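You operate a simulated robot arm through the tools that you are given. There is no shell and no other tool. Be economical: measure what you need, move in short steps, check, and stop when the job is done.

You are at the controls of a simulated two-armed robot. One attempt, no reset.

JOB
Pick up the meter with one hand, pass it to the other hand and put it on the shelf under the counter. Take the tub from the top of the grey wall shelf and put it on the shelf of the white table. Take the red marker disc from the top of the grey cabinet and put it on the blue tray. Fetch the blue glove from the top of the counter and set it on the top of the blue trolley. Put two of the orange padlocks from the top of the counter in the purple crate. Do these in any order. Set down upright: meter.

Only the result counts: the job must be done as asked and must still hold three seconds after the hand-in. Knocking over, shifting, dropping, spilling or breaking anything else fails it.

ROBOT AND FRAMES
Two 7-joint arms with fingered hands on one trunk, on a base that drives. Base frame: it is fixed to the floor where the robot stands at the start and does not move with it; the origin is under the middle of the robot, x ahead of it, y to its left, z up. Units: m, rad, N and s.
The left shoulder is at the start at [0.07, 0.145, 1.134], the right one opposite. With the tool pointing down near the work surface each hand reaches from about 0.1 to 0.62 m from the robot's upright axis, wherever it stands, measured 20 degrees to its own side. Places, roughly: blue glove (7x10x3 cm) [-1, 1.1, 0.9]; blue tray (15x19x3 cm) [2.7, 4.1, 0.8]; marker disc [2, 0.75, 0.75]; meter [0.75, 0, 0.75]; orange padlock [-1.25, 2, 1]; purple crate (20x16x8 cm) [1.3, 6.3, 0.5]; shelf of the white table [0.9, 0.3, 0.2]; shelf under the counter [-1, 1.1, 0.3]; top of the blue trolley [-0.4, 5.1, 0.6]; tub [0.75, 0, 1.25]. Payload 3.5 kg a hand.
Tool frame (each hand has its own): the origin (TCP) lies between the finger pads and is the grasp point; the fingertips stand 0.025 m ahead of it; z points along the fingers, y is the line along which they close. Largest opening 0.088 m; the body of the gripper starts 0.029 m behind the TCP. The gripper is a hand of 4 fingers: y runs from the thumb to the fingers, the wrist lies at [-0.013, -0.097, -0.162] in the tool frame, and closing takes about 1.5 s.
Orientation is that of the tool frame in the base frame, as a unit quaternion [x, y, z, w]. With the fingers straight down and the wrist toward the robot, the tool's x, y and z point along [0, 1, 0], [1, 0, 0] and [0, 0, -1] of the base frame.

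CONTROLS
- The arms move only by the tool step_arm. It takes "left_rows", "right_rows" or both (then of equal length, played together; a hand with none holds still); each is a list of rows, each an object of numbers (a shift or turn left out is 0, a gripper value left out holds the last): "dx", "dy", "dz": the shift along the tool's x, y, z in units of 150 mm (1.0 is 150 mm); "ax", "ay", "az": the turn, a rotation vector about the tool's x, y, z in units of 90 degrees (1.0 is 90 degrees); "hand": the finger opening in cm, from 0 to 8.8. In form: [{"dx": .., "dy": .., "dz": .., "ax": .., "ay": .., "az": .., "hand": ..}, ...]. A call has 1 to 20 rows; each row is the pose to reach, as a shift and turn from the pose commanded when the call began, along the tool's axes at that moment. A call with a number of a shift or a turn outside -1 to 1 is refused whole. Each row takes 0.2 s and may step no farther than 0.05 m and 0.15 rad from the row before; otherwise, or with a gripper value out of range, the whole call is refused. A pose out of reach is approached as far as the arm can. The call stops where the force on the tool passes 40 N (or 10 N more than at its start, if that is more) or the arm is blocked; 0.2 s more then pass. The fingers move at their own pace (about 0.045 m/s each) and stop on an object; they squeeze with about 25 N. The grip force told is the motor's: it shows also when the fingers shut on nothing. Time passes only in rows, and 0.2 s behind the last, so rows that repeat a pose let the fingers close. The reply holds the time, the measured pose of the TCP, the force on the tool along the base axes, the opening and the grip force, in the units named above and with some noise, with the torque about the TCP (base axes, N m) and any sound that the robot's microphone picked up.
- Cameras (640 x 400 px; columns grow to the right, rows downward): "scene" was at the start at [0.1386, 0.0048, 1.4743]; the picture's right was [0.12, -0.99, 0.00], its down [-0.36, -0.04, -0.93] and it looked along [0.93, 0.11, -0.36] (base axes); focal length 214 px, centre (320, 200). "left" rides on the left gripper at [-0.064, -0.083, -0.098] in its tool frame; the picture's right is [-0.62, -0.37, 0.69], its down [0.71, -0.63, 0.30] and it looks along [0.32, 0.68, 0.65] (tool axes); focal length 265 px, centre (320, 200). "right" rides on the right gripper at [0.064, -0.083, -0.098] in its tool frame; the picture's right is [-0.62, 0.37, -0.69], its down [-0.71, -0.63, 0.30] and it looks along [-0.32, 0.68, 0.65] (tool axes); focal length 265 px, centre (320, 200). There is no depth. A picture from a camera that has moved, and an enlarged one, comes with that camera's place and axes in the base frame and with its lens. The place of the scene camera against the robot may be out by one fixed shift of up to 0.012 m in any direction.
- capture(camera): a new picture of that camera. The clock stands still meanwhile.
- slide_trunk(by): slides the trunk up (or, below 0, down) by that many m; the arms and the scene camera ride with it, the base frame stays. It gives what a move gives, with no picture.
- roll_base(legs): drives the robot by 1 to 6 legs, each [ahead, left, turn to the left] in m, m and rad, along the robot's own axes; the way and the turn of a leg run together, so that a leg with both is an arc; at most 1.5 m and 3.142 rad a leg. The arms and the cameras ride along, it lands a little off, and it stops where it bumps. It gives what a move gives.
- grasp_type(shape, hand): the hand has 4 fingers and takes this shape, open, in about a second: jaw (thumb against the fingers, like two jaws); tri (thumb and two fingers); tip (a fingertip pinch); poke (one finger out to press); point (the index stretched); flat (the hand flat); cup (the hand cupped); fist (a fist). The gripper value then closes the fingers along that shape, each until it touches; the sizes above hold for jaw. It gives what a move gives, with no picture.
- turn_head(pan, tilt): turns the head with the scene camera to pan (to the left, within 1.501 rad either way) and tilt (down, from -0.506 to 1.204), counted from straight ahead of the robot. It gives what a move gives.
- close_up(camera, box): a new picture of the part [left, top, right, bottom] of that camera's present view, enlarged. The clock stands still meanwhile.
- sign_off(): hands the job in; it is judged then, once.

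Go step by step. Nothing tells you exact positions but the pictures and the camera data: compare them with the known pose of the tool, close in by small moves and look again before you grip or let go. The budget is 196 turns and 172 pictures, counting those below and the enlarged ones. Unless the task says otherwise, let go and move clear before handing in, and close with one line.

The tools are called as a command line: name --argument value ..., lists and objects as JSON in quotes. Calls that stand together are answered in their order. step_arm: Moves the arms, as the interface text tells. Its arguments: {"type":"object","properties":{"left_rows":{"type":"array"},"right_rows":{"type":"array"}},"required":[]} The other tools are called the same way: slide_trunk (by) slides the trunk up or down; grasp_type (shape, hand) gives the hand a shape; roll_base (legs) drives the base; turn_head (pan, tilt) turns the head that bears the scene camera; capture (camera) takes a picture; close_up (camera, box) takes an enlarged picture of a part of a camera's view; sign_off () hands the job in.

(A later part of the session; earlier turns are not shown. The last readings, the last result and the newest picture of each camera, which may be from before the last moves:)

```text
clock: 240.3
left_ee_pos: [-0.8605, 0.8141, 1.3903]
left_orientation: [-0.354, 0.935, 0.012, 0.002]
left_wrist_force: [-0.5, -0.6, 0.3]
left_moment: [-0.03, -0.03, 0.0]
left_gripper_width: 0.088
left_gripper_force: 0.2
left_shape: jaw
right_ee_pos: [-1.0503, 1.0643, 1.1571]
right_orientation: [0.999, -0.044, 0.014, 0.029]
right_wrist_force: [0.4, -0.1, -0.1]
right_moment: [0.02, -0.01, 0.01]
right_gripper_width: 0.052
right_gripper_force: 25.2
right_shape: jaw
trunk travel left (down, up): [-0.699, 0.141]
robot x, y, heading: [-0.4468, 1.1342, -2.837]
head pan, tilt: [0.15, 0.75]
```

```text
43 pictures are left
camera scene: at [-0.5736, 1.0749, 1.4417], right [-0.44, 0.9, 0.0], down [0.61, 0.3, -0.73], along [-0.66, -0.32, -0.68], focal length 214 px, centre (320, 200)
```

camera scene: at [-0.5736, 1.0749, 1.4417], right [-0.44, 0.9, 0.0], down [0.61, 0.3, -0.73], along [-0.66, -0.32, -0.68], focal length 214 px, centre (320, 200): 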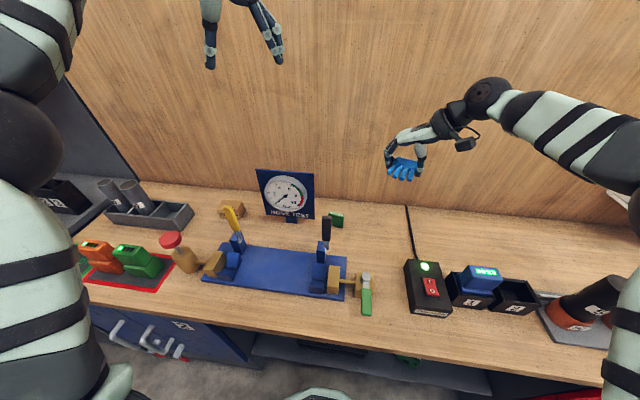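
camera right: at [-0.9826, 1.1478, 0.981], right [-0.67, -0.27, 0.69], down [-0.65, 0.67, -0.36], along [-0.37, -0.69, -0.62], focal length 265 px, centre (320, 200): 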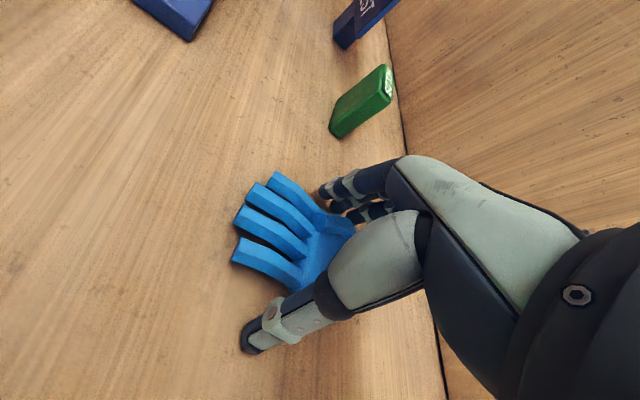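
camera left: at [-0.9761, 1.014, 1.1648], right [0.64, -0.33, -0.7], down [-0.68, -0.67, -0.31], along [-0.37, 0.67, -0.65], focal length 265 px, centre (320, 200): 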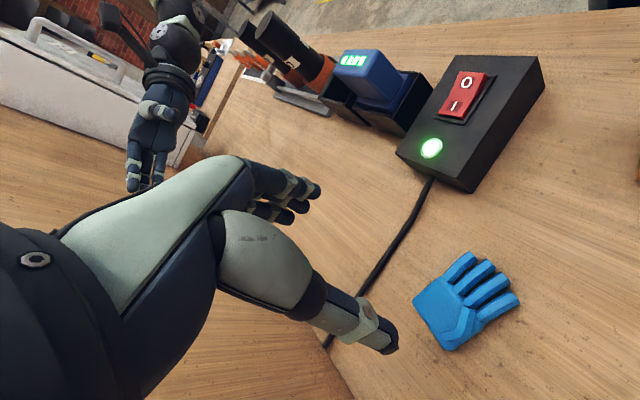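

Glove is held. Back away, raise the trunk, turn the left hand to jaws-forward, and move along to the padlocks.

roll_base --legs '[[-0.3, 0.0, 0.0]]'

slide_trunk --by 0.12

step_arm --left_rows '[{"az": -0.09}, {"az": -0.18}, {"az": -0.27}, {"az": -0.36}, {"az": -0.45}, {"az": -0.54}, {"az": -0.63}, {"az": -0.733}]'

roll_base --legs '[[0.0, -1.05, 0.0]]'

turn_head --pan 0.1 --tilt 0.65

capture --camera "scene"

```text
clock: 242.4
left_ee_pos: [-0.5703, 0.9023, 1.3898]
left_orientation: [-0.358, 0.934, 0.012, 0.003]
left_wrist_force: [-0.8, 0.9, 0.4]
left_moment: [0.03, 0.01, 0.03]
left_gripper_width: 0.0878
left_gripper_force: 0.0
left_shape: jaw
right_ee_pos: [-0.7594, 1.1527, 1.1579]
right_orientation: [0.999, -0.041, 0.015, 0.027]
right_wrist_force: [-0.4, -0.7, -0.1]
right_moment: [0.02, 0.01, -0.01]
right_gripper_width: 0.0518
right_gripper_force: 24.4
right_shape: jaw
trunk travel left (down, up): [-0.699, 0.141]
robot x, y, heading: [-0.1583, 1.2258, -2.831]
head pan, tilt: [0.15, 0.75]
```

```text
clock: 243.9
left_ee_pos: [-0.5682, 0.903, 1.5113]
left_orientation: [-0.358, 0.934, 0.013, 0.002]
left_wrist_force: [0.4, -0.3, -0.8]
left_moment: [0.04, 0.02, -0.01]
left_gripper_width: 0.0877
left_gripper_force: 0.1
left_shape: jaw
right_ee_pos: [-0.7591, 1.152, 1.277]
right_orientation: [0.999, -0.042, 0.014, 0.029]
right_wrist_force: [-0.6, 0.3, -0.4]
right_moment: [0.04, 0.02, -0.02]
right_gripper_width: 0.0519
right_gripper_force: 24.7
right_shape: jaw
trunk travel left (down, up): [-0.819, 0.021]
robot x, y, heading: [-0.1588, 1.2224, -2.833]
head pan, tilt: [0.15, 0.75]
```

```text
refused: row 8 steps farther than a row can; nothing moved
```

```text
clock: 249.3
left_ee_pos: [-0.8909, 1.8974, 1.5125]
left_orientation: [-0.361, 0.933, 0.013, 0.002]
left_wrist_force: [-0.9, -0.8, -0.5]
left_moment: [-0.01, 0.04, -0.01]
left_gripper_width: 0.088
left_gripper_force: 0.1
left_shape: jaw
right_ee_pos: [-1.0836, 2.1446, 1.2794]
right_orientation: [0.999, -0.036, 0.013, 0.026]
right_wrist_force: [-0.3, 0.1, -0.8]
right_moment: [-0.01, 0.01, 0.0]
right_gripper_width: 0.0519
right_gripper_force: 24.8
right_shape: jaw
trunk travel left (down, up): [-0.819, 0.021]
robot x, y, heading: [-0.4794, 2.2228, -2.822]
head pan, tilt: [0.15, 0.75]
```

```text
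clock: 250.0
left_ee_pos: [-0.8915, 1.8978, 1.5118]
left_orientation: [-0.361, 0.932, 0.012, 0.002]
left_wrist_force: [-0.1, 0.5, 0.8]
left_moment: [-0.02, 0.0, 0.01]
left_gripper_width: 0.0877
left_gripper_force: 0.1
left_shape: jaw
right_ee_pos: [-1.0832, 2.1456, 1.2779]
right_orientation: [0.999, -0.037, 0.013, 0.027]
right_wrist_force: [0.1, 0.0, 0.1]
right_moment: [0.02, 0.01, 0.01]
right_gripper_width: 0.0522
right_gripper_force: 25.5
right_shape: jaw
trunk travel left (down, up): [-0.819, 0.021]
robot x, y, heading: [-0.4802, 2.2225, -2.827]
head pan, tilt: [0.099, 0.649]
```

```text
42 pictures are left
camera scene: at [-0.6127, 2.1654, 1.5703], right [-0.41, 0.91, 0.0], down [0.55, 0.25, -0.8], along [-0.73, -0.32, -0.61], focal length 214 px, centre (320, 200)
```

scene: 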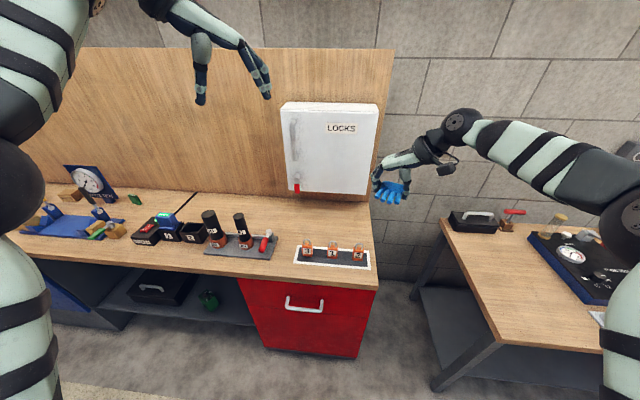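

Padlock 3 is near (-1.11, 1.90). Rotate the left hand to jaws-forward, advance a bit and lower toward it.

step_arm --left_rows '[{"az": -0.09}, {"az": -0.18}, {"az": -0.27}, {"az": -0.36}, {"az": -0.45}, {"az": -0.54}, {"az": -0.63}, {"az": -0.7}, {"az": -0.735}]'

roll_base --legs '[[0.13, 0.0, -0.01]]'

slide_trunk --by -0.12

step_arm --left_rows '[{"dz": 0.2, "dy": 0.1, "dx": -0.09}, {"dz": 0.4, "dy": 0.2, "dx": -0.18}, {"dz": 0.6, "dy": 0.3, "dx": -0.27}, {"dz": 0.8, "dy": 0.4, "dx": -0.36}, {"dz": 1.0, "dy": 0.5, "dx": -0.45}]'

capture --camera "left"

```text
clock: 252.0
left_ee_pos: [-0.8924, 1.8968, 1.5119]
left_orientation: [0.812, -0.584, -0.009, -0.007]
left_wrist_force: [-0.3, -0.9, 0.0]
left_moment: [-0.01, 0.0, -0.01]
left_gripper_width: 0.0878
left_gripper_force: 0.0
left_shape: jaw
right_ee_pos: [-1.0843, 2.1456, 1.2778]
right_orientation: [0.999, -0.036, 0.014, 0.028]
right_wrist_force: [0.3, -0.2, -0.4]
right_moment: [-0.01, -0.01, -0.02]
right_gripper_width: 0.0519
right_gripper_force: 24.9
right_shape: jaw
trunk travel left (down, up): [-0.819, 0.021]
robot x, y, heading: [-0.4814, 2.2236, -2.823]
head pan, tilt: [0.099, 0.649]
```

```text
clock: 253.3
left_ee_pos: [-1.0136, 1.8634, 1.5131]
left_orientation: [0.808, -0.588, -0.011, -0.006]
left_wrist_force: [0.1, -0.4, -0.5]
left_moment: [0.02, -0.01, 0.0]
left_gripper_width: 0.088
left_gripper_force: 0.0
left_shape: jaw
right_ee_pos: [-1.2044, 2.1127, 1.2803]
right_orientation: [0.999, -0.042, 0.012, 0.028]
right_wrist_force: [0.4, 1.0, -0.1]
right_moment: [0.04, 0.03, -0.01]
right_gripper_width: 0.052
right_gripper_force: 24.8
right_shape: jaw
trunk travel left (down, up): [-0.819, 0.021]
robot x, y, heading: [-0.6072, 2.1833, -2.833]
head pan, tilt: [0.099, 0.649]
```

```text
clock: 254.8
left_ee_pos: [-1.0183, 1.8618, 1.3914]
left_orientation: [0.809, -0.588, -0.009, -0.008]
left_wrist_force: [0.8, 0.0, 0.2]
left_moment: [-0.04, 0.01, 0.02]
left_gripper_width: 0.0878
left_gripper_force: 0.1
left_shape: jaw
right_ee_pos: [-1.2087, 2.1123, 1.1581]
right_orientation: [0.999, -0.042, 0.014, 0.028]
right_wrist_force: [0.3, 0.0, -0.4]
right_moment: [-0.02, 0.01, 0.02]
right_gripper_width: 0.0518
right_gripper_force: 24.6
right_shape: jaw
trunk travel left (down, up): [-0.699, 0.141]
robot x, y, heading: [-0.6045, 2.1814, -2.828]
head pan, tilt: [0.099, 0.649]
```

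```text
clock: 256.0
left_ee_pos: [-1.1145, 1.9065, 1.2415]
left_orientation: [0.808, -0.589, -0.01, -0.007]
left_wrist_force: [-0.5, 1.0, -0.3]
left_moment: [-0.03, -0.02, -0.01]
left_gripper_width: 0.088
left_gripper_force: 0.2
left_shape: jaw
right_ee_pos: [-1.2086, 2.1115, 1.1573]
right_orientation: [0.999, -0.041, 0.015, 0.027]
right_wrist_force: [0.2, 0.9, 0.3]
right_moment: [0.01, -0.03, 0.0]
right_gripper_width: 0.052
right_gripper_force: 25.2
right_shape: jaw
trunk travel left (down, up): [-0.699, 0.141]
robot x, y, heading: [-0.6057, 2.1818, -2.834]
head pan, tilt: [0.099, 0.649]
```

```text
41 pictures are left
camera left: at [-1.0531, 1.9907, 1.3427], right [0.16, 0.72, -0.68], down [0.82, -0.48, -0.32], along [-0.55, -0.5, -0.66], focal length 265 px, centre (320, 200)
```

left: 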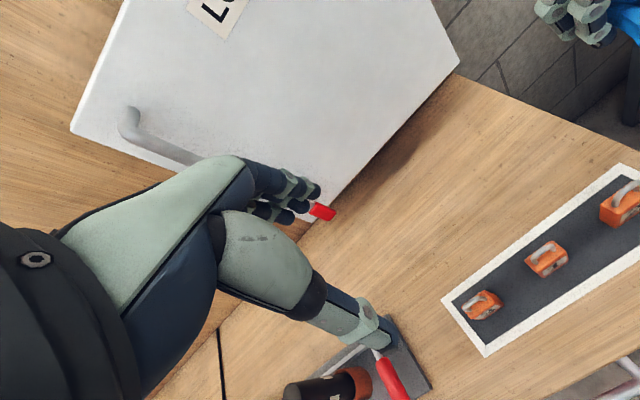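

Padlock 3 measured at (-1.098, 1.899). Descend over it.

step_arm --left_rows '[{"dz": 0.25, "dy": -0.03, "dx": 0.02}, {"dz": 0.5, "dy": -0.06, "dx": 0.05}, {"dz": 0.75, "dy": -0.09, "dx": 0.08}, {"dz": 1.0, "dy": -0.09, "dx": 0.08}]'

step_arm --left_rows '[{"dz": 0.25}, {"dz": 0.5}, {"dz": 0.65}]'

capture --camera "left"

```text
clock: 257.0
left_ee_pos: [-1.0954, 1.9033, 1.0929]
left_orientation: [0.809, -0.588, -0.009, -0.008]
left_wrist_force: [-0.5, -0.5, -0.5]
left_moment: [0.0, -0.01, -0.01]
left_gripper_width: 0.0878
left_gripper_force: 0.1
left_shape: jaw
right_ee_pos: [-1.2091, 2.1115, 1.1566]
right_orientation: [0.999, -0.041, 0.014, 0.026]
right_wrist_force: [-0.4, 0.3, -1.0]
right_moment: [0.02, -0.01, 0.03]
right_gripper_width: 0.052
right_gripper_force: 24.8
right_shape: jaw
trunk travel left (down, up): [-0.699, 0.141]
robot x, y, heading: [-0.6047, 2.1847, -2.833]
head pan, tilt: [0.099, 0.649]
```

```text
clock: 257.8
left_ee_pos: [-1.0973, 1.9053, 0.9963]
left_orientation: [0.809, -0.588, -0.01, -0.008]
left_wrist_force: [1.3, -0.1, -0.2]
left_moment: [0.0, 0.02, -0.02]
left_gripper_width: 0.0876
left_gripper_force: 0.0
left_shape: jaw
right_ee_pos: [-1.2085, 2.1105, 1.1577]
right_orientation: [0.999, -0.042, 0.014, 0.028]
right_wrist_force: [-0.7, -1.1, -0.2]
right_moment: [0.0, 0.03, 0.03]
right_gripper_width: 0.0522
right_gripper_force: 24.9
right_shape: jaw
trunk travel left (down, up): [-0.699, 0.141]
robot x, y, heading: [-0.6068, 2.1811, -2.831]
head pan, tilt: [0.099, 0.649]
```

```text
40 pictures are left
camera left: at [-1.0351, 1.9904, 1.0974], right [0.16, 0.72, -0.68], down [0.82, -0.48, -0.32], along [-0.56, -0.5, -0.66], focal length 265 px, centre (320, 200)
```

left: 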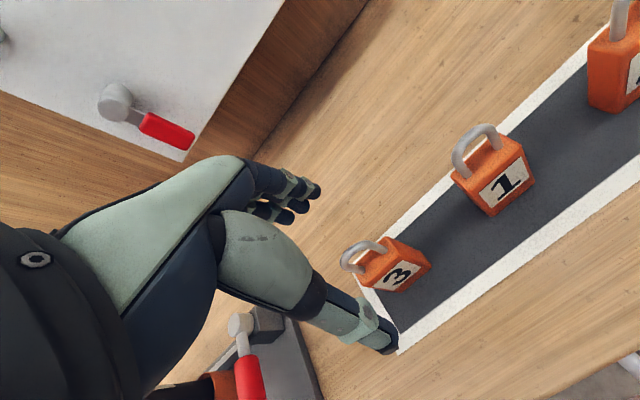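

Aligned. Descend to just above shackle depth and close.

step_arm --left_rows '[{"dz": 0.15}, {"dz": 0.28}, {"dz": 0.36}, {"dz": 0.42}, {"dz": 0.42, "hand": 5.0}, {"dz": 0.42, "hand": 1.0}, {"dz": 0.42, "hand": 1.0}, {"dz": 0.42}, {"dz": 0.42}, {"dz": 0.42}, {"dz": 0.42}, {"dz": 0.42}]'

capture --camera "left"

```text
clock: 260.4
left_ee_pos: [-1.0978, 1.9068, 0.9342]
left_orientation: [0.808, -0.589, -0.009, -0.008]
left_wrist_force: [0.0, 0.7, 1.5]
left_moment: [-0.01, 0.02, 0.0]
left_gripper_width: 0.015
left_gripper_force: 25.3
left_shape: jaw
right_ee_pos: [-1.2078, 2.112, 1.1584]
right_orientation: [0.999, -0.042, 0.014, 0.027]
right_wrist_force: [0.5, -0.4, 0.2]
right_moment: [0.01, 0.01, -0.03]
right_gripper_width: 0.0519
right_gripper_force: 24.8
right_shape: jaw
trunk travel left (down, up): [-0.699, 0.141]
robot x, y, heading: [-0.6039, 2.1857, -2.831]
head pan, tilt: [0.099, 0.649]
```

```text
39 pictures are left
camera left: at [-1.0367, 1.9916, 1.0343], right [0.16, 0.72, -0.68], down [0.82, -0.48, -0.32], along [-0.56, -0.5, -0.66], focal length 265 px, centre (320, 200)
```

left: 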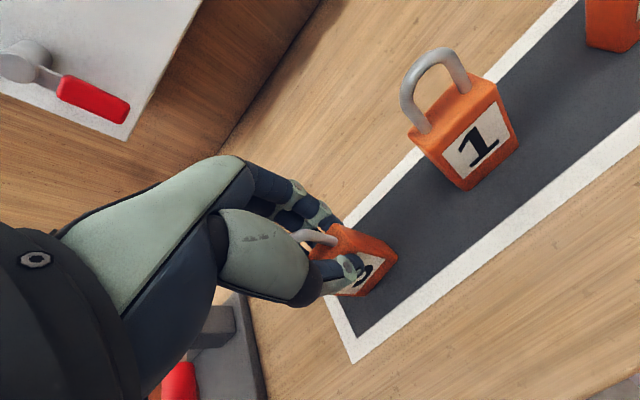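

Padlock 3 gripped. Lift and back away from the counter.

step_arm --left_rows '[{"dz": -0.2}, {"dz": -0.4}, {"dz": -0.6}, {"dz": -0.8}, {"dz": -1.0}]'

roll_base --legs '[[-0.45, 0.0, 0.0]]'

turn_head --pan -1.4 --tilt 0.35

capture --camera "scene"

```text
clock: 261.6
left_ee_pos: [-1.0925, 1.9024, 1.0818]
left_orientation: [0.808, -0.589, -0.01, -0.007]
left_wrist_force: [-0.9, 0.4, -0.4]
left_moment: [0.01, 0.03, 0.04]
left_gripper_width: 0.0153
left_gripper_force: 25.3
left_shape: jaw
right_ee_pos: [-1.2079, 2.1119, 1.1574]
right_orientation: [0.999, -0.042, 0.013, 0.028]
right_wrist_force: [-0.5, 0.1, -1.2]
right_moment: [-0.01, 0.02, 0.04]
right_gripper_width: 0.0522
right_gripper_force: 25.2
right_shape: jaw
trunk travel left (down, up): [-0.699, 0.141]
robot x, y, heading: [-0.6045, 2.1853, -2.834]
head pan, tilt: [0.099, 0.649]
```

```text
clock: 264.2
left_ee_pos: [-0.686, 2.0329, 1.0803]
left_orientation: [0.808, -0.589, -0.009, -0.008]
left_wrist_force: [0.1, 0.3, -1.2]
left_moment: [-0.01, 0.01, 0.0]
left_gripper_width: 0.0152
left_gripper_force: 25.2
left_shape: jaw
right_ee_pos: [-0.8004, 2.2413, 1.157]
right_orientation: [0.999, -0.042, 0.014, 0.026]
right_wrist_force: [0.9, 0.5, 0.3]
right_moment: [0.03, 0.02, 0.02]
right_gripper_width: 0.0519
right_gripper_force: 24.5
right_shape: jaw
trunk travel left (down, up): [-0.699, 0.141]
robot x, y, heading: [-0.1936, 2.3111, -2.834]
head pan, tilt: [0.099, 0.649]
```

```text
clock: 265.8
left_ee_pos: [-0.6854, 2.0335, 1.0815]
left_orientation: [0.808, -0.589, -0.009, -0.008]
left_wrist_force: [1.3, 0.3, -0.3]
left_moment: [0.0, 0.0, -0.03]
left_gripper_width: 0.015
left_gripper_force: 25.0
left_shape: jaw
right_ee_pos: [-0.7992, 2.2427, 1.1582]
right_orientation: [0.999, -0.042, 0.013, 0.027]
right_wrist_force: [-0.2, 0.2, 0.5]
right_moment: [0.02, 0.0, 0.0]
right_gripper_width: 0.052
right_gripper_force: 25.0
right_shape: jaw
trunk travel left (down, up): [-0.699, 0.141]
robot x, y, heading: [-0.1995, 2.311, -2.836]
head pan, tilt: [-1.4, 0.351]
```

```text
38 pictures are left
camera scene: at [-0.2923, 2.3737, 1.4774], right [0.89, 0.46, 0.0], down [0.16, -0.3, -0.94], along [-0.43, 0.83, -0.34], focal length 214 px, centre (320, 200)
```

scene: 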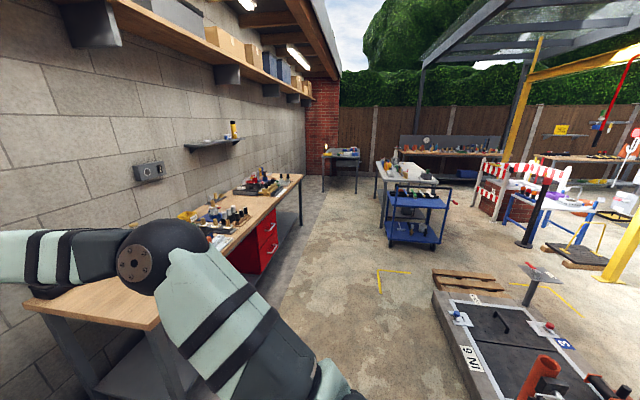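

The blue trolley is ahead along the yard at about (-0.4, 5.1). Drive there facing it.

roll_base --legs '[[0.0, 0.0, -1.877], [1.4, 0.0, 0.0], [0.45, 0.2, 0.0]]'

turn_head --pan -0.2 --tilt 0.6

capture --camera "scene"

```text
clock: 279.6
left_ee_pos: [-0.5799, 4.696, 1.0811]
left_orientation: [-0.017, 1.0, 0.001, 0.012]
left_wrist_force: [0.2, -0.2, -1.2]
left_moment: [0.02, -0.03, -0.02]
left_gripper_width: 0.0153
left_gripper_force: 24.6
left_shape: jaw
right_ee_pos: [-0.3468, 4.7477, 1.1587]
right_orientation: [-0.568, 0.822, 0.013, -0.027]
right_wrist_force: [0.0, 0.9, 0.3]
right_moment: [0.0, 0.0, -0.04]
right_gripper_width: 0.0522
right_gripper_force: 24.8
right_shape: jaw
trunk travel left (down, up): [-0.699, 0.141]
robot x, y, heading: [-0.4459, 4.1481, 1.598]
head pan, tilt: [-1.4, 0.351]
```

```text
clock: 281.1
left_ee_pos: [-0.5807, 4.6942, 1.0802]
left_orientation: [-0.017, 1.0, 0.0, 0.012]
left_wrist_force: [-0.3, -0.4, -0.9]
left_moment: [-0.01, -0.04, 0.0]
left_gripper_width: 0.0151
left_gripper_force: 25.2
left_shape: jaw
right_ee_pos: [-0.3476, 4.748, 1.1573]
right_orientation: [-0.568, 0.823, 0.014, -0.028]
right_wrist_force: [-1.0, -1.0, -0.7]
right_moment: [0.0, 0.0, -0.01]
right_gripper_width: 0.0519
right_gripper_force: 25.2
right_shape: jaw
trunk travel left (down, up): [-0.699, 0.141]
robot x, y, heading: [-0.4464, 4.1525, 1.6]
head pan, tilt: [-0.201, 0.6]
```

```text
37 pictures are left
camera scene: at [-0.4358, 4.2808, 1.4546], right [0.99, -0.17, 0.0], down [-0.1, -0.56, -0.82], along [0.14, 0.81, -0.57], focal length 214 px, centre (320, 200)
```

scene: 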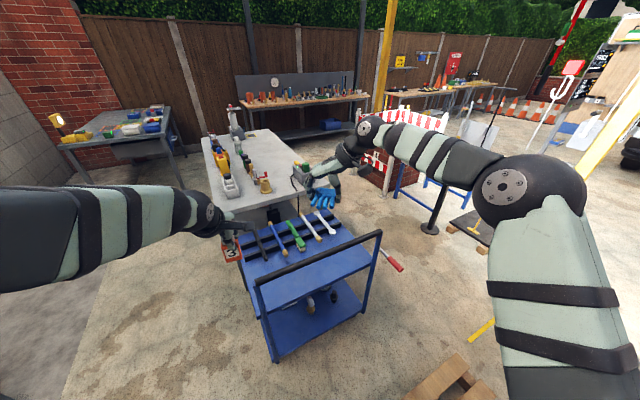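

close_up --camera "scene" --box '[220, 170, 410, 300]'

```text
3.08 times, centred on (315, 235) of scene
camera zoom: at [-0.4358, 4.2808, 1.4546], right [0.99, -0.17, 0.0], down [-0.1, -0.56, -0.82], along [0.14, 0.81, -0.57], focal length 660 px, centre (335, 92)
```

zoom: 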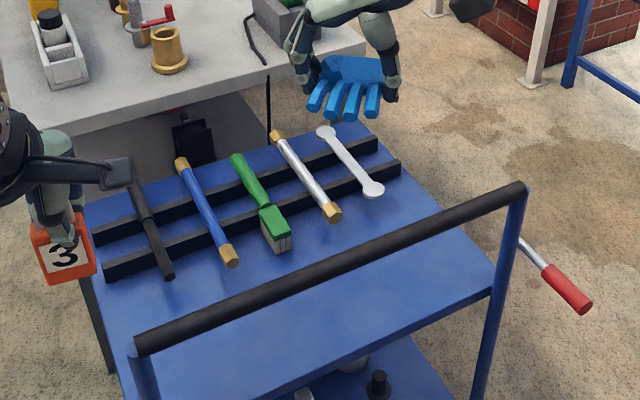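

Deck has free space between the tools and the front handle bar; I'll approach from the trolley's left end so the forearm runs parallel to the bar. First re-pose hands here.

step_arm --right_rows '[{"az": 0.09}, {"az": 0.18}, {"az": 0.27}, {"az": 0.36}, {"az": 0.45}, {"az": 0.54}, {"az": 0.63}, {"az": 0.72}, {"az": 0.745}]' --left_rows '[{"dz": -0.12, "dy": -0.1}, {"dz": -0.24, "dy": -0.2}, {"dz": -0.36, "dy": -0.3}, {"dz": -0.48, "dy": -0.4}, {"dz": -0.6, "dy": -0.5}, {"dz": -0.72, "dy": -0.6}, {"dz": -0.84, "dy": -0.7}, {"dz": -0.95, "dy": -0.8}, {"dz": -1.0, "dy": -0.8}]'

roll_base --legs '[[0.0, 0.56, 0.0], [0.0, 0.0, -1.2], [0.245, 0.58, 0.0]]'

turn_head --pan 0.0 --tilt 0.75

capture --camera "scene"

```text
clock: 283.1
left_ee_pos: [-0.5787, 4.5759, 1.2305]
left_orientation: [-0.016, 1.0, 0.0, 0.011]
left_wrist_force: [-0.1, -0.3, -0.2]
left_moment: [0.01, 0.0, -0.02]
left_gripper_width: 0.0152
left_gripper_force: 24.9
left_shape: jaw
right_ee_pos: [-0.3475, 4.7478, 1.1576]
right_orientation: [-0.018, 0.999, -0.004, -0.031]
right_wrist_force: [-0.2, -0.2, 0.1]
right_moment: [0.03, -0.03, -0.03]
right_gripper_width: 0.0518
right_gripper_force: 24.6
right_shape: jaw
trunk travel left (down, up): [-0.699, 0.141]
robot x, y, heading: [-0.4453, 4.1487, 1.604]
head pan, tilt: [-0.201, 0.6]
```

```text
clock: 292.3
left_ee_pos: [-0.6913, 5.0497, 1.231]
left_orientation: [0.541, 0.841, -0.006, 0.01]
left_wrist_force: [0.4, 0.0, -0.4]
left_moment: [0.03, 0.0, 0.0]
left_gripper_width: 0.015
left_gripper_force: 25.4
left_shape: jaw
right_ee_pos: [-0.4433, 4.9034, 1.1578]
right_orientation: [0.538, 0.842, 0.014, -0.028]
right_wrist_force: [0.0, -0.2, 0.0]
right_moment: [0.0, 0.0, 0.06]
right_gripper_width: 0.0521
right_gripper_force: 24.8
right_shape: jaw
trunk travel left (down, up): [-0.699, 0.141]
robot x, y, heading: [-1.0353, 4.7648, 0.424]
head pan, tilt: [-0.201, 0.6]
```

```text
clock: 293.1
left_ee_pos: [-0.6909, 5.0508, 1.2302]
left_orientation: [0.541, 0.841, -0.007, 0.01]
left_wrist_force: [-0.8, 1.0, -0.6]
left_moment: [0.02, 0.0, -0.02]
left_gripper_width: 0.0149
left_gripper_force: 24.7
left_shape: jaw
right_ee_pos: [-0.4437, 4.9034, 1.1567]
right_orientation: [0.539, 0.842, 0.013, -0.029]
right_wrist_force: [0.2, 0.2, -0.5]
right_moment: [0.01, 0.0, 0.0]
right_gripper_width: 0.0519
right_gripper_force: 24.6
right_shape: jaw
trunk travel left (down, up): [-0.699, 0.141]
robot x, y, heading: [-1.0324, 4.7644, 0.421]
head pan, tilt: [0.0, 0.75]
```

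```text
35 pictures are left
camera scene: at [-0.9165, 4.8125, 1.4417], right [0.41, -0.91, 0.0], down [-0.62, -0.28, -0.73], along [0.67, 0.3, -0.68], focal length 214 px, centre (320, 200)
```

scene: 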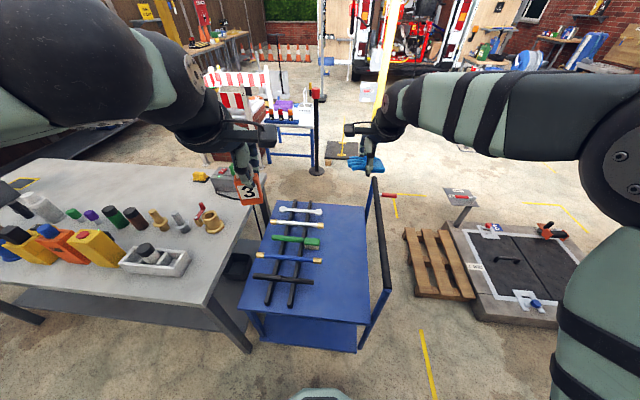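

Great view: free strip on the trolley deck by the handle bar, right below the right hand. Lower with the trunk, then the arm.

slide_trunk --by -0.25

step_arm --right_rows '[{"dz": 0.2, "dy": 0.03}, {"dz": 0.4, "dy": 0.06}, {"dz": 0.6, "dy": 0.06}, {"dz": 0.8, "dy": 0.06}, {"dz": 1.0, "dy": 0.06}]'

capture --camera "scene"

```text
clock: 295.6
left_ee_pos: [-0.691, 5.0508, 0.9809]
left_orientation: [0.541, 0.841, -0.007, 0.01]
left_wrist_force: [-0.6, 0.2, -1.7]
left_moment: [0.03, 0.01, -0.01]
left_gripper_width: 0.0151
left_gripper_force: 25.0
left_shape: jaw
right_ee_pos: [-0.4431, 4.9027, 0.9069]
right_orientation: [0.539, 0.842, 0.014, -0.027]
right_wrist_force: [-0.4, -0.1, 0.4]
right_moment: [0.02, 0.0, -0.02]
right_gripper_width: 0.052
right_gripper_force: 25.2
right_shape: jaw
trunk travel left (down, up): [-0.449, 0.391]
robot x, y, heading: [-1.0348, 4.7615, 0.424]
head pan, tilt: [0.0, 0.75]
```

```text
clock: 296.9
left_ee_pos: [-0.6904, 5.052, 0.9804]
left_orientation: [0.541, 0.841, -0.007, 0.01]
left_wrist_force: [0.0, -0.4, 0.1]
left_moment: [0.01, -0.05, 0.01]
left_gripper_width: 0.015
left_gripper_force: 25.3
left_shape: jaw
right_ee_pos: [-0.4403, 4.914, 0.7591]
right_orientation: [0.539, 0.842, 0.013, -0.028]
right_wrist_force: [-0.5, 0.0, 0.0]
right_moment: [0.02, -0.01, -0.01]
right_gripper_width: 0.0521
right_gripper_force: 25.0
right_shape: jaw
trunk travel left (down, up): [-0.449, 0.391]
robot x, y, heading: [-1.0361, 4.7612, 0.425]
head pan, tilt: [0.0, 0.75]
```

```text
34 pictures are left
camera scene: at [-0.916, 4.8122, 1.1917], right [0.41, -0.91, 0.0], down [-0.62, -0.28, -0.73], along [0.67, 0.3, -0.68], focal length 214 px, centre (320, 200)
```

scene: 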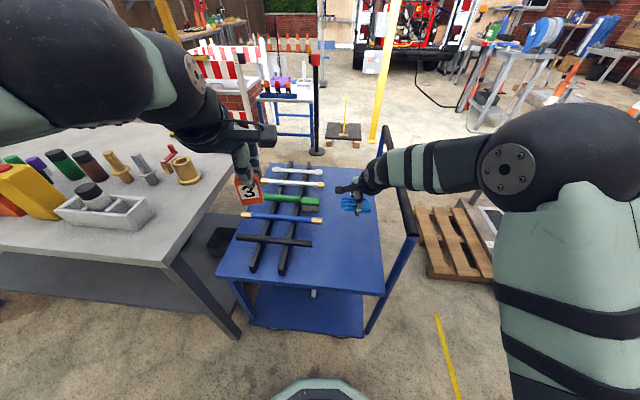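

Forearm crosses above the bar with margin. Lower until the glove touches the deck.

step_arm --right_rows '[{"dz": 0.15}, {"dz": 0.3}, {"dz": 0.45}, {"dz": 0.55}, {"dz": 0.63}]'

close_up --camera "scene" --box '[220, 130, 440, 280]'

```text
clock: 298.1
left_ee_pos: [-0.6917, 5.0499, 0.981]
left_orientation: [0.541, 0.841, -0.007, 0.009]
left_wrist_force: [0.0, 0.1, -0.3]
left_moment: [-0.04, -0.01, 0.04]
left_gripper_width: 0.0152
left_gripper_force: 25.1
left_shape: jaw
right_ee_pos: [-0.4437, 4.9194, 0.6637]
right_orientation: [0.539, 0.842, 0.015, -0.027]
right_wrist_force: [-1.3, 0.4, 0.5]
right_moment: [-0.01, -0.02, 0.01]
right_gripper_width: 0.052
right_gripper_force: 24.9
right_shape: jaw
trunk travel left (down, up): [-0.449, 0.391]
robot x, y, heading: [-1.0342, 4.7622, 0.424]
head pan, tilt: [0.0, 0.75]
```

```text
2.67 times, centred on (330, 205) of scene
camera zoom: at [-0.9163, 4.8122, 1.1917], right [0.41, -0.91, 0.0], down [-0.62, -0.28, -0.73], along [0.67, 0.3, -0.68], focal length 572 px, centre (293, 187)
```

zoom: 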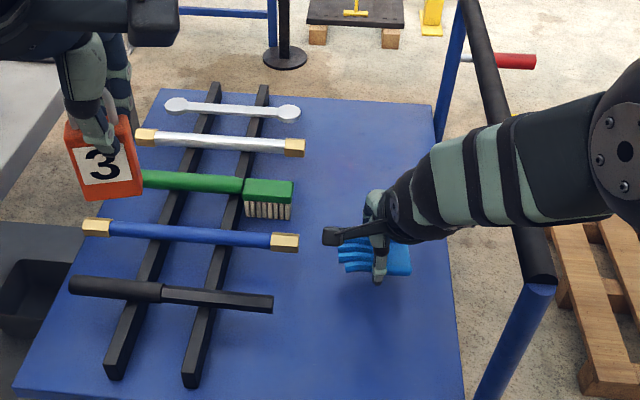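

step_arm --right_rows '[{"dz": 0.05}, {"dz": 0.1}, {"dz": 0.15}, {"dz": 0.2}]'

```text
clock: 299.1
left_ee_pos: [-0.6909, 5.0504, 0.9795]
left_orientation: [0.541, 0.841, -0.008, 0.01]
left_wrist_force: [-0.1, -0.5, -0.9]
left_moment: [-0.02, 0.02, -0.02]
left_gripper_width: 0.0151
left_gripper_force: 25.2
left_shape: jaw
right_ee_pos: [-0.4448, 4.9204, 0.6337]
right_orientation: [0.539, 0.842, 0.015, -0.027]
right_wrist_force: [-1.3, -0.9, -0.6]
right_moment: [0.03, -0.03, 0.02]
right_gripper_width: 0.0521
right_gripper_force: 24.8
right_shape: jaw
trunk travel left (down, up): [-0.449, 0.391]
robot x, y, heading: [-1.0331, 4.7624, 0.429]
head pan, tilt: [0.0, 0.75]
```

step_arm --right_rows '[{"dz": 0.04}, {"dz": 0.08}, {"dz": 0.12}, {"dz": 0.16}, {"dz": 0.2}]'

close_up --camera "scene" --box '[290, 170, 430, 260]'

```text
clock: 300.0
left_ee_pos: [-0.6932, 5.0503, 0.9819]
left_orientation: [0.542, 0.841, -0.007, 0.011]
left_wrist_force: [0.0, -0.3, -0.6]
left_moment: [-0.01, 0.01, -0.03]
left_gripper_width: 0.015
left_gripper_force: 25.1
left_shape: jaw
right_ee_pos: [-0.4378, 4.9241, 0.624]
right_orientation: [0.539, 0.842, 0.026, -0.021]
right_wrist_force: [-8.1, -4.3, 23.6]
right_moment: [-0.23, -0.07, -0.13]
right_gripper_width: 0.0523
right_gripper_force: 25.4
right_shape: jaw
trunk travel left (down, up): [-0.449, 0.391]
robot x, y, heading: [-1.0331, 4.7655, 0.422]
head pan, tilt: [0.0, 0.75]
stopped in row 4 (right hand): the force on the tool passed its limit at 45 N (the readings are from after the stop); the commanded pose is now the measured one
```

```text
4.44 times, centred on (360, 215) of scene
camera zoom: at [-0.92, 4.8109, 1.1923], right [0.41, -0.91, 0.0], down [-0.62, -0.28, -0.73], along [0.67, 0.3, -0.68], focal length 953 px, centre (142, 133)
```

zoom: 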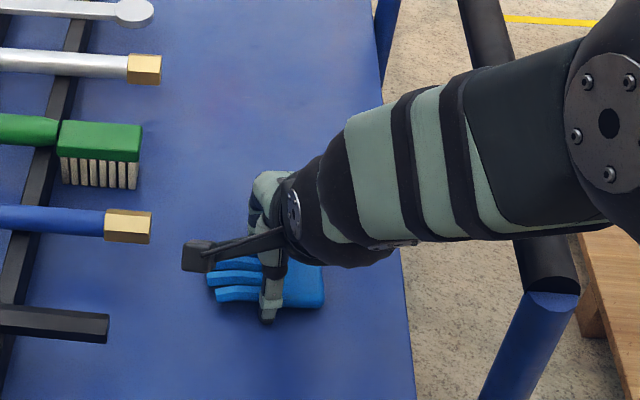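

Contact with the deck (z≈0.60). Release and rise straight up.

step_arm --right_rows '[{"dz": -0.02, "hand": 7.0}, {"dz": -0.02, "hand": 8.8}, {"dz": -0.02, "hand": 8.8}, {"dz": -0.02}, {"dz": -0.02}, {"dz": -0.2}, {"dz": -0.4}, {"dz": -0.6}, {"dz": -0.8}, {"dz": -1.0}]'

slide_trunk --by 0.25

capture --camera "scene"

```text
clock: 302.2
left_ee_pos: [-0.6925, 5.0503, 0.9819]
left_orientation: [0.541, 0.841, -0.007, 0.01]
left_wrist_force: [-0.1, -0.3, -1.0]
left_moment: [-0.04, -0.01, 0.0]
left_gripper_width: 0.015
left_gripper_force: 24.9
left_shape: jaw
right_ee_pos: [-0.4374, 4.9139, 0.7698]
right_orientation: [0.539, 0.841, 0.021, -0.023]
right_wrist_force: [-0.2, 0.4, 0.1]
right_moment: [-0.05, -0.03, 0.01]
right_gripper_width: 0.0876
right_gripper_force: 0.1
right_shape: jaw
trunk travel left (down, up): [-0.449, 0.391]
robot x, y, heading: [-1.0357, 4.763, 0.422]
head pan, tilt: [0.0, 0.75]
```

```text
clock: 304.8
left_ee_pos: [-0.6911, 5.0517, 1.2313]
left_orientation: [0.54, 0.841, -0.008, 0.009]
left_wrist_force: [0.2, 0.1, -0.6]
left_moment: [-0.02, -0.02, -0.03]
left_gripper_width: 0.015
left_gripper_force: 25.1
left_shape: jaw
right_ee_pos: [-0.4365, 4.9141, 1.0188]
right_orientation: [0.539, 0.842, 0.022, -0.023]
right_wrist_force: [0.7, 0.3, 0.5]
right_moment: [0.03, -0.04, 0.02]
right_gripper_width: 0.0875
right_gripper_force: 0.1
right_shape: jaw
trunk travel left (down, up): [-0.699, 0.141]
robot x, y, heading: [-1.0307, 4.7637, 0.429]
head pan, tilt: [0.0, 0.75]
```

```text
31 pictures are left
camera scene: at [-0.9166, 4.812, 1.4417], right [0.41, -0.91, 0.0], down [-0.62, -0.28, -0.73], along [0.67, 0.3, -0.68], focal length 214 px, centre (320, 200)
```

scene: 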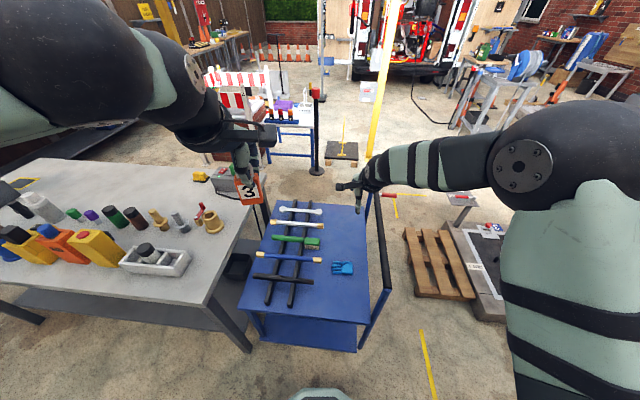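

Glove is set down. With the right hand free I'll fetch the second padlock before visiting the crate. Drive back to the counter's padlock end.

roll_base --legs '[[0.0, -0.84, 0.0], [0.0, 0.0, -1.9], [1.4, 0.3, 0.0], [0.0, 0.0, -1.363]]'

turn_head --pan -0.05 --tilt 0.6

capture --camera "scene"

```text
clock: 324.0
left_ee_pos: [-0.6443, 2.3646, 1.2313]
left_orientation: [0.802, -0.598, -0.009, -0.008]
left_wrist_force: [-0.7, -0.2, -0.6]
left_moment: [0.0, -0.01, 0.0]
left_gripper_width: 0.0151
left_gripper_force: 24.7
left_shape: jaw
right_ee_pos: [-0.8773, 2.5331, 1.0193]
right_orientation: [0.802, -0.596, 0.022, 0.024]
right_wrist_force: [-0.3, 0.3, 0.6]
right_moment: [0.0, -0.02, 0.0]
right_gripper_width: 0.0876
right_gripper_force: 0.0
right_shape: jaw
trunk travel left (down, up): [-0.699, 0.141]
robot x, y, heading: [-0.2639, 2.599, -2.851]
head pan, tilt: [0.0, 0.75]
```

```text
clock: 324.7
left_ee_pos: [-0.6451, 2.3641, 1.2303]
left_orientation: [0.802, -0.598, -0.009, -0.008]
left_wrist_force: [0.3, 0.1, -0.8]
left_moment: [0.03, 0.02, 0.01]
left_gripper_width: 0.0148
left_gripper_force: 25.7
left_shape: jaw
right_ee_pos: [-0.8777, 2.5342, 1.019]
right_orientation: [0.803, -0.596, 0.022, 0.024]
right_wrist_force: [1.4, -0.1, 0.5]
right_moment: [-0.02, 0.03, 0.0]
right_gripper_width: 0.0876
right_gripper_force: 0.0
right_shape: jaw
trunk travel left (down, up): [-0.699, 0.141]
robot x, y, heading: [-0.2656, 2.6047, -2.849]
head pan, tilt: [-0.051, 0.6]
```

```text
30 pictures are left
camera scene: at [-0.4039, 2.5606, 1.4546], right [-0.23, 0.97, 0.0], down [0.55, 0.13, -0.82], along [-0.8, -0.19, -0.57], focal length 214 px, centre (320, 200)
```

scene: 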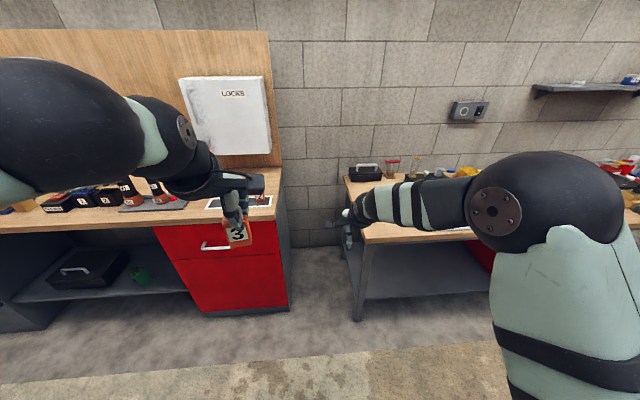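

Shift and approach so padlock 2 is under the right hand (raised a little first).

step_arm --right_rows '[{"dz": -0.2}, {"dz": -0.4}, {"dz": -0.5}]'

roll_base --legs '[[0.0, 0.352, 0.01], [0.39, 0.0, 0.0]]'

capture --camera "right"

```text
clock: 325.5
left_ee_pos: [-0.6449, 2.3635, 1.2318]
left_orientation: [0.802, -0.597, -0.009, -0.008]
left_wrist_force: [-0.5, 0.6, -1.2]
left_moment: [-0.02, 0.0, 0.01]
left_gripper_width: 0.0151
left_gripper_force: 25.3
left_shape: jaw
right_ee_pos: [-0.8776, 2.5378, 1.0934]
right_orientation: [0.803, -0.595, 0.022, 0.023]
right_wrist_force: [0.2, 0.7, 0.3]
right_moment: [0.0, -0.01, -0.01]
right_gripper_width: 0.0876
right_gripper_force: 0.0
right_shape: jaw
trunk travel left (down, up): [-0.699, 0.141]
robot x, y, heading: [-0.268, 2.6031, -2.855]
head pan, tilt: [-0.051, 0.6]
```

```text
clock: 329.8
left_ee_pos: [-0.9148, 1.9087, 1.2323]
left_orientation: [0.806, -0.592, -0.01, -0.007]
left_wrist_force: [0.2, -0.2, -1.5]
left_moment: [-0.02, -0.02, 0.03]
left_gripper_width: 0.0148
left_gripper_force: 24.9
left_shape: jaw
right_ee_pos: [-1.148, 2.0797, 1.0932]
right_orientation: [0.807, -0.59, 0.022, 0.023]
right_wrist_force: [0.4, 0.5, 0.0]
right_moment: [0.02, -0.03, 0.0]
right_gripper_width: 0.0878
right_gripper_force: 0.0
right_shape: jaw
trunk travel left (down, up): [-0.699, 0.141]
robot x, y, heading: [-0.5411, 2.1526, -2.836]
head pan, tilt: [-0.051, 0.6]
```

```text
29 pictures are left
camera right: at [-1.0511, 2.0496, 1.1946], right [-0.54, 0.52, 0.66], down [0.39, 0.85, -0.36], along [-0.75, 0.06, -0.66], focal length 265 px, centre (320, 200)
```

right: 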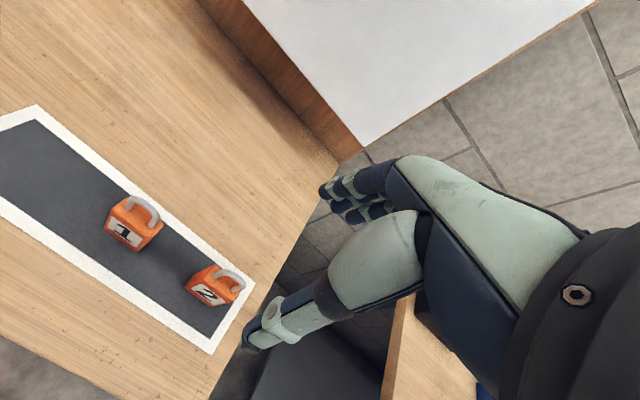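

Padlock 2 is at about (-1.165, 2.082). Correct and descend, then close.

step_arm --right_rows '[{"dz": 0.2, "dx": -0.05, "dy": 0.04}, {"dz": 0.4, "dx": -0.11, "dy": 0.084}, {"dz": 0.6, "dx": -0.11, "dy": 0.084}, {"dz": 0.75, "dx": -0.11, "dy": 0.084}]'

capture --camera "right"

```text
clock: 330.8
left_ee_pos: [-0.9168, 1.9072, 1.2304]
left_orientation: [0.806, -0.592, -0.009, -0.007]
left_wrist_force: [0.6, 0.0, -0.3]
left_moment: [-0.01, -0.01, -0.04]
left_gripper_width: 0.0149
left_gripper_force: 25.2
left_shape: jaw
right_ee_pos: [-1.1651, 2.0827, 0.9774]
right_orientation: [0.807, -0.59, 0.022, 0.023]
right_wrist_force: [0.4, -1.1, 0.4]
right_moment: [0.0, 0.0, 0.0]
right_gripper_width: 0.0874
right_gripper_force: 0.1
right_shape: jaw
trunk travel left (down, up): [-0.699, 0.141]
robot x, y, heading: [-0.5409, 2.1469, -2.841]
head pan, tilt: [-0.051, 0.6]
```

```text
28 pictures are left
camera right: at [-1.0677, 2.0533, 1.0789], right [-0.54, 0.52, 0.66], down [0.39, 0.85, -0.36], along [-0.74, 0.06, -0.66], focal length 265 px, centre (320, 200)
```

right: 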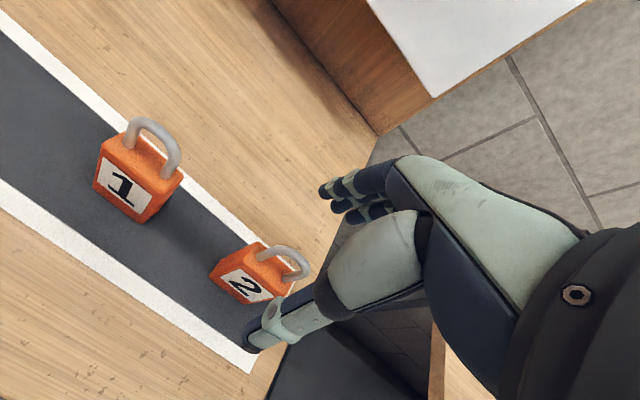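

step_arm --right_rows '[{"dz": 0.12}, {"dz": 0.22}, {"dz": 0.29}, {"dz": 0.29, "hand": 5.0}, {"dz": 0.29, "hand": 1.0}, {"dz": 0.29, "hand": 1.0}, {"dz": 0.29}, {"dz": 0.29}, {"dz": 0.29}, {"dz": 0.29}, {"dz": 0.29}]'

step_arm --right_rows '[{"dz": -0.2}, {"dz": -0.4}, {"dz": -0.6}, {"dz": -0.8}, {"dz": -1.0}]'

roll_base --legs '[[-0.45, 0.0, 0.0]]'

turn_head --pan 0.45 --tilt 0.5

capture --camera "scene"

```text
clock: 333.2
left_ee_pos: [-0.9155, 1.9076, 1.2307]
left_orientation: [0.806, -0.592, -0.01, -0.008]
left_wrist_force: [0.1, -0.4, -0.5]
left_moment: [0.01, 0.02, 0.02]
left_gripper_width: 0.0147
left_gripper_force: 25.0
left_shape: jaw
right_ee_pos: [-1.165, 2.0823, 0.9342]
right_orientation: [0.807, -0.59, 0.022, 0.023]
right_wrist_force: [0.0, 0.4, 0.1]
right_moment: [0.02, 0.01, 0.05]
right_gripper_width: 0.0143
right_gripper_force: 24.8
right_shape: jaw
trunk travel left (down, up): [-0.699, 0.141]
robot x, y, heading: [-0.5442, 2.1501, -2.842]
head pan, tilt: [-0.051, 0.6]
```

```text
clock: 334.4
left_ee_pos: [-0.9153, 1.908, 1.2314]
left_orientation: [0.806, -0.592, -0.01, -0.007]
left_wrist_force: [-0.3, -0.7, -2.5]
left_moment: [-0.02, 0.01, -0.03]
left_gripper_width: 0.015
left_gripper_force: 25.1
left_shape: jaw
right_ee_pos: [-1.1642, 2.0918, 1.0856]
right_orientation: [0.807, -0.59, 0.023, 0.024]
right_wrist_force: [-0.3, 0.8, -0.8]
right_moment: [0.04, -0.01, 0.0]
right_gripper_width: 0.0142
right_gripper_force: 24.8
right_shape: jaw
trunk travel left (down, up): [-0.699, 0.141]
robot x, y, heading: [-0.5398, 2.152, -2.839]
head pan, tilt: [-0.051, 0.6]
```

```text
clock: 337.1
left_ee_pos: [-0.4981, 2.0369, 1.2297]
left_orientation: [0.806, -0.592, -0.009, -0.009]
left_wrist_force: [-0.4, -0.2, 0.1]
left_moment: [0.02, -0.02, -0.03]
left_gripper_width: 0.0148
left_gripper_force: 25.1
left_shape: jaw
right_ee_pos: [-0.7462, 2.2223, 1.0852]
right_orientation: [0.806, -0.591, 0.022, 0.024]
right_wrist_force: [-0.4, 1.0, -0.5]
right_moment: [0.0, -0.02, 0.0]
right_gripper_width: 0.014
right_gripper_force: 25.1
right_shape: jaw
trunk travel left (down, up): [-0.699, 0.141]
robot x, y, heading: [-0.1232, 2.2781, -2.845]
head pan, tilt: [-0.051, 0.6]
```

```text
clock: 338.0
left_ee_pos: [-0.4971, 2.0373, 1.2306]
left_orientation: [0.805, -0.593, -0.009, -0.008]
left_wrist_force: [-0.3, 0.0, -0.5]
left_moment: [-0.02, 0.02, -0.02]
left_gripper_width: 0.0147
left_gripper_force: 25.1
left_shape: jaw
right_ee_pos: [-0.7468, 2.2228, 1.084]
right_orientation: [0.807, -0.59, 0.022, 0.023]
right_wrist_force: [-0.6, 0.6, 0.1]
right_moment: [0.04, 0.0, -0.01]
right_gripper_width: 0.0142
right_gripper_force: 24.5
right_shape: jaw
trunk travel left (down, up): [-0.699, 0.141]
robot x, y, heading: [-0.1215, 2.281, -2.837]
head pan, tilt: [0.45, 0.499]
```

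```text
27 pictures are left
camera scene: at [-0.2404, 2.1969, 1.4636], right [-0.68, 0.73, 0.0], down [0.35, 0.33, -0.88], along [-0.64, -0.6, -0.48], focal length 214 px, centre (320, 200)
```

scene: 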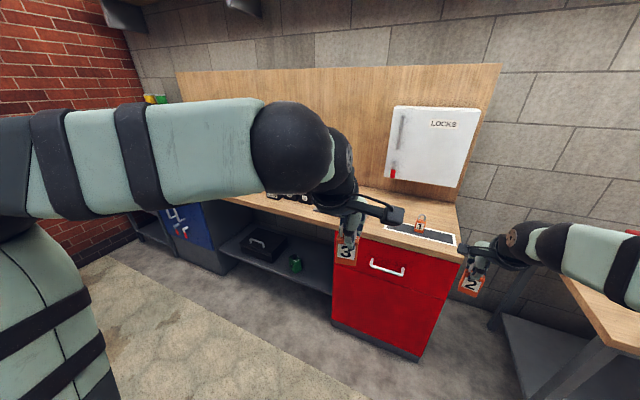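

Both padlocks held; padlock 1, meter stay in place. Turn to face the yard and look for the path to the purple crate.

roll_base --legs '[[0.0, 0.0, 3.141], [0.0, 0.2, 0.3]]'

turn_head --pan 0.1 --tilt 0.42

capture --camera "scene"

```text
clock: 347.1
left_ee_pos: [0.0598, 2.807, 1.2313]
left_orientation: [0.446, 0.895, -0.006, 0.009]
left_wrist_force: [0.1, -0.3, -2.1]
left_moment: [0.01, 0.01, 0.03]
left_gripper_width: 0.0147
left_gripper_force: 25.0
left_shape: jaw
right_ee_pos: [0.3554, 2.7174, 1.0846]
right_orientation: [0.444, 0.895, 0.019, -0.027]
right_wrist_force: [1.0, -0.7, -1.2]
right_moment: [0.04, -0.01, -0.03]
right_gripper_width: 0.0139
right_gripper_force: 24.7
right_shape: jaw
trunk travel left (down, up): [-0.699, 0.141]
robot x, y, heading: [-0.2146, 2.4561, 0.643]
head pan, tilt: [0.45, 0.499]
```

```text
clock: 347.9
left_ee_pos: [0.0569, 2.8089, 1.2298]
left_orientation: [0.446, 0.895, -0.005, 0.011]
left_wrist_force: [-0.3, 0.1, -1.0]
left_moment: [-0.05, -0.01, 0.01]
left_gripper_width: 0.0147
left_gripper_force: 25.3
left_shape: jaw
right_ee_pos: [0.3533, 2.7199, 1.0853]
right_orientation: [0.445, 0.895, 0.019, -0.025]
right_wrist_force: [-0.3, 0.5, -1.2]
right_moment: [0.0, 0.02, -0.02]
right_gripper_width: 0.0141
right_gripper_force: 25.2
right_shape: jaw
trunk travel left (down, up): [-0.699, 0.141]
robot x, y, heading: [-0.2141, 2.4498, 0.642]
head pan, tilt: [0.099, 0.421]
```

```text
26 pictures are left
camera scene: at [-0.1108, 2.541, 1.4709], right [0.68, -0.74, 0.0], down [-0.3, -0.28, -0.91], along [0.67, 0.62, -0.41], focal length 214 px, centre (320, 200)
```

scene: 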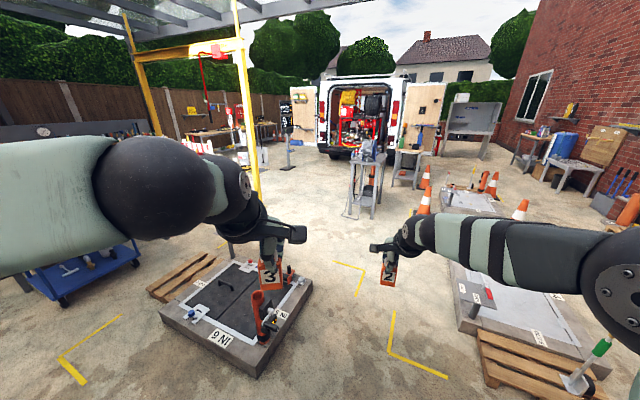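

The corridor between the two pads is clear. Drive through it toward the crate table and look.

roll_base --legs '[[0.95, -0.12, 0.0], [0.95, -0.12, 0.0], [0.0, 0.0, 1.0], [0.9, -0.3, 0.0]]'

turn_head --pan 0.15 --tilt 0.5

capture --camera "scene"

```text
clock: 364.7
left_ee_pos: [1.5397, 4.7696, 1.2324]
left_orientation: [-0.039, 0.999, 0.0, 0.012]
left_wrist_force: [0.8, 0.1, 0.1]
left_moment: [0.01, -0.02, 0.01]
left_gripper_width: 0.0147
left_gripper_force: 25.2
left_shape: jaw
right_ee_pos: [1.7735, 4.973, 1.0851]
right_orientation: [-0.041, 0.999, 0.005, -0.032]
right_wrist_force: [0.6, -0.5, -1.3]
right_moment: [0.0, -0.01, 0.02]
right_gripper_width: 0.0135
right_gripper_force: 25.1
right_shape: jaw
trunk travel left (down, up): [-0.699, 0.141]
robot x, y, heading: [1.6908, 4.3507, 1.647]
head pan, tilt: [0.099, 0.421]
```

```text
clock: 365.3
left_ee_pos: [1.5401, 4.7698, 1.2308]
left_orientation: [-0.04, 0.999, 0.0, 0.011]
left_wrist_force: [-0.3, 0.6, -1.1]
left_moment: [0.0, 0.0, -0.03]
left_gripper_width: 0.0145
left_gripper_force: 25.2
left_shape: jaw
right_ee_pos: [1.775, 4.972, 1.0846]
right_orientation: [-0.041, 0.999, 0.004, -0.032]
right_wrist_force: [-0.2, 0.8, -1.0]
right_moment: [-0.02, 0.01, -0.02]
right_gripper_width: 0.0139
right_gripper_force: 25.2
right_shape: jaw
trunk travel left (down, up): [-0.699, 0.141]
robot x, y, heading: [1.6951, 4.3523, 1.651]
head pan, tilt: [0.15, 0.499]
```

```text
25 pictures are left
camera scene: at [1.6648, 4.4827, 1.4637], right [0.97, 0.22, 0.0], down [0.11, -0.47, -0.88], along [-0.2, 0.86, -0.48], focal length 214 px, centre (320, 200)
```

scene: 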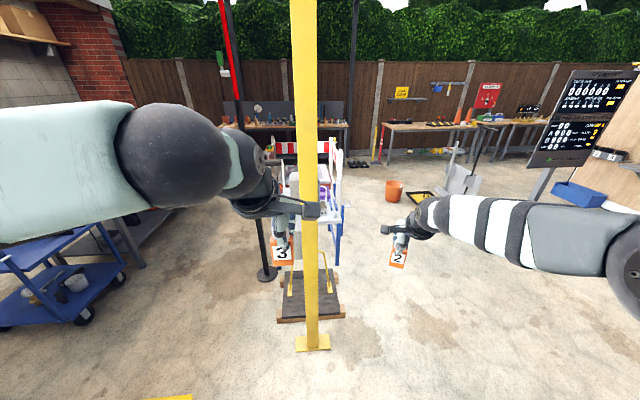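

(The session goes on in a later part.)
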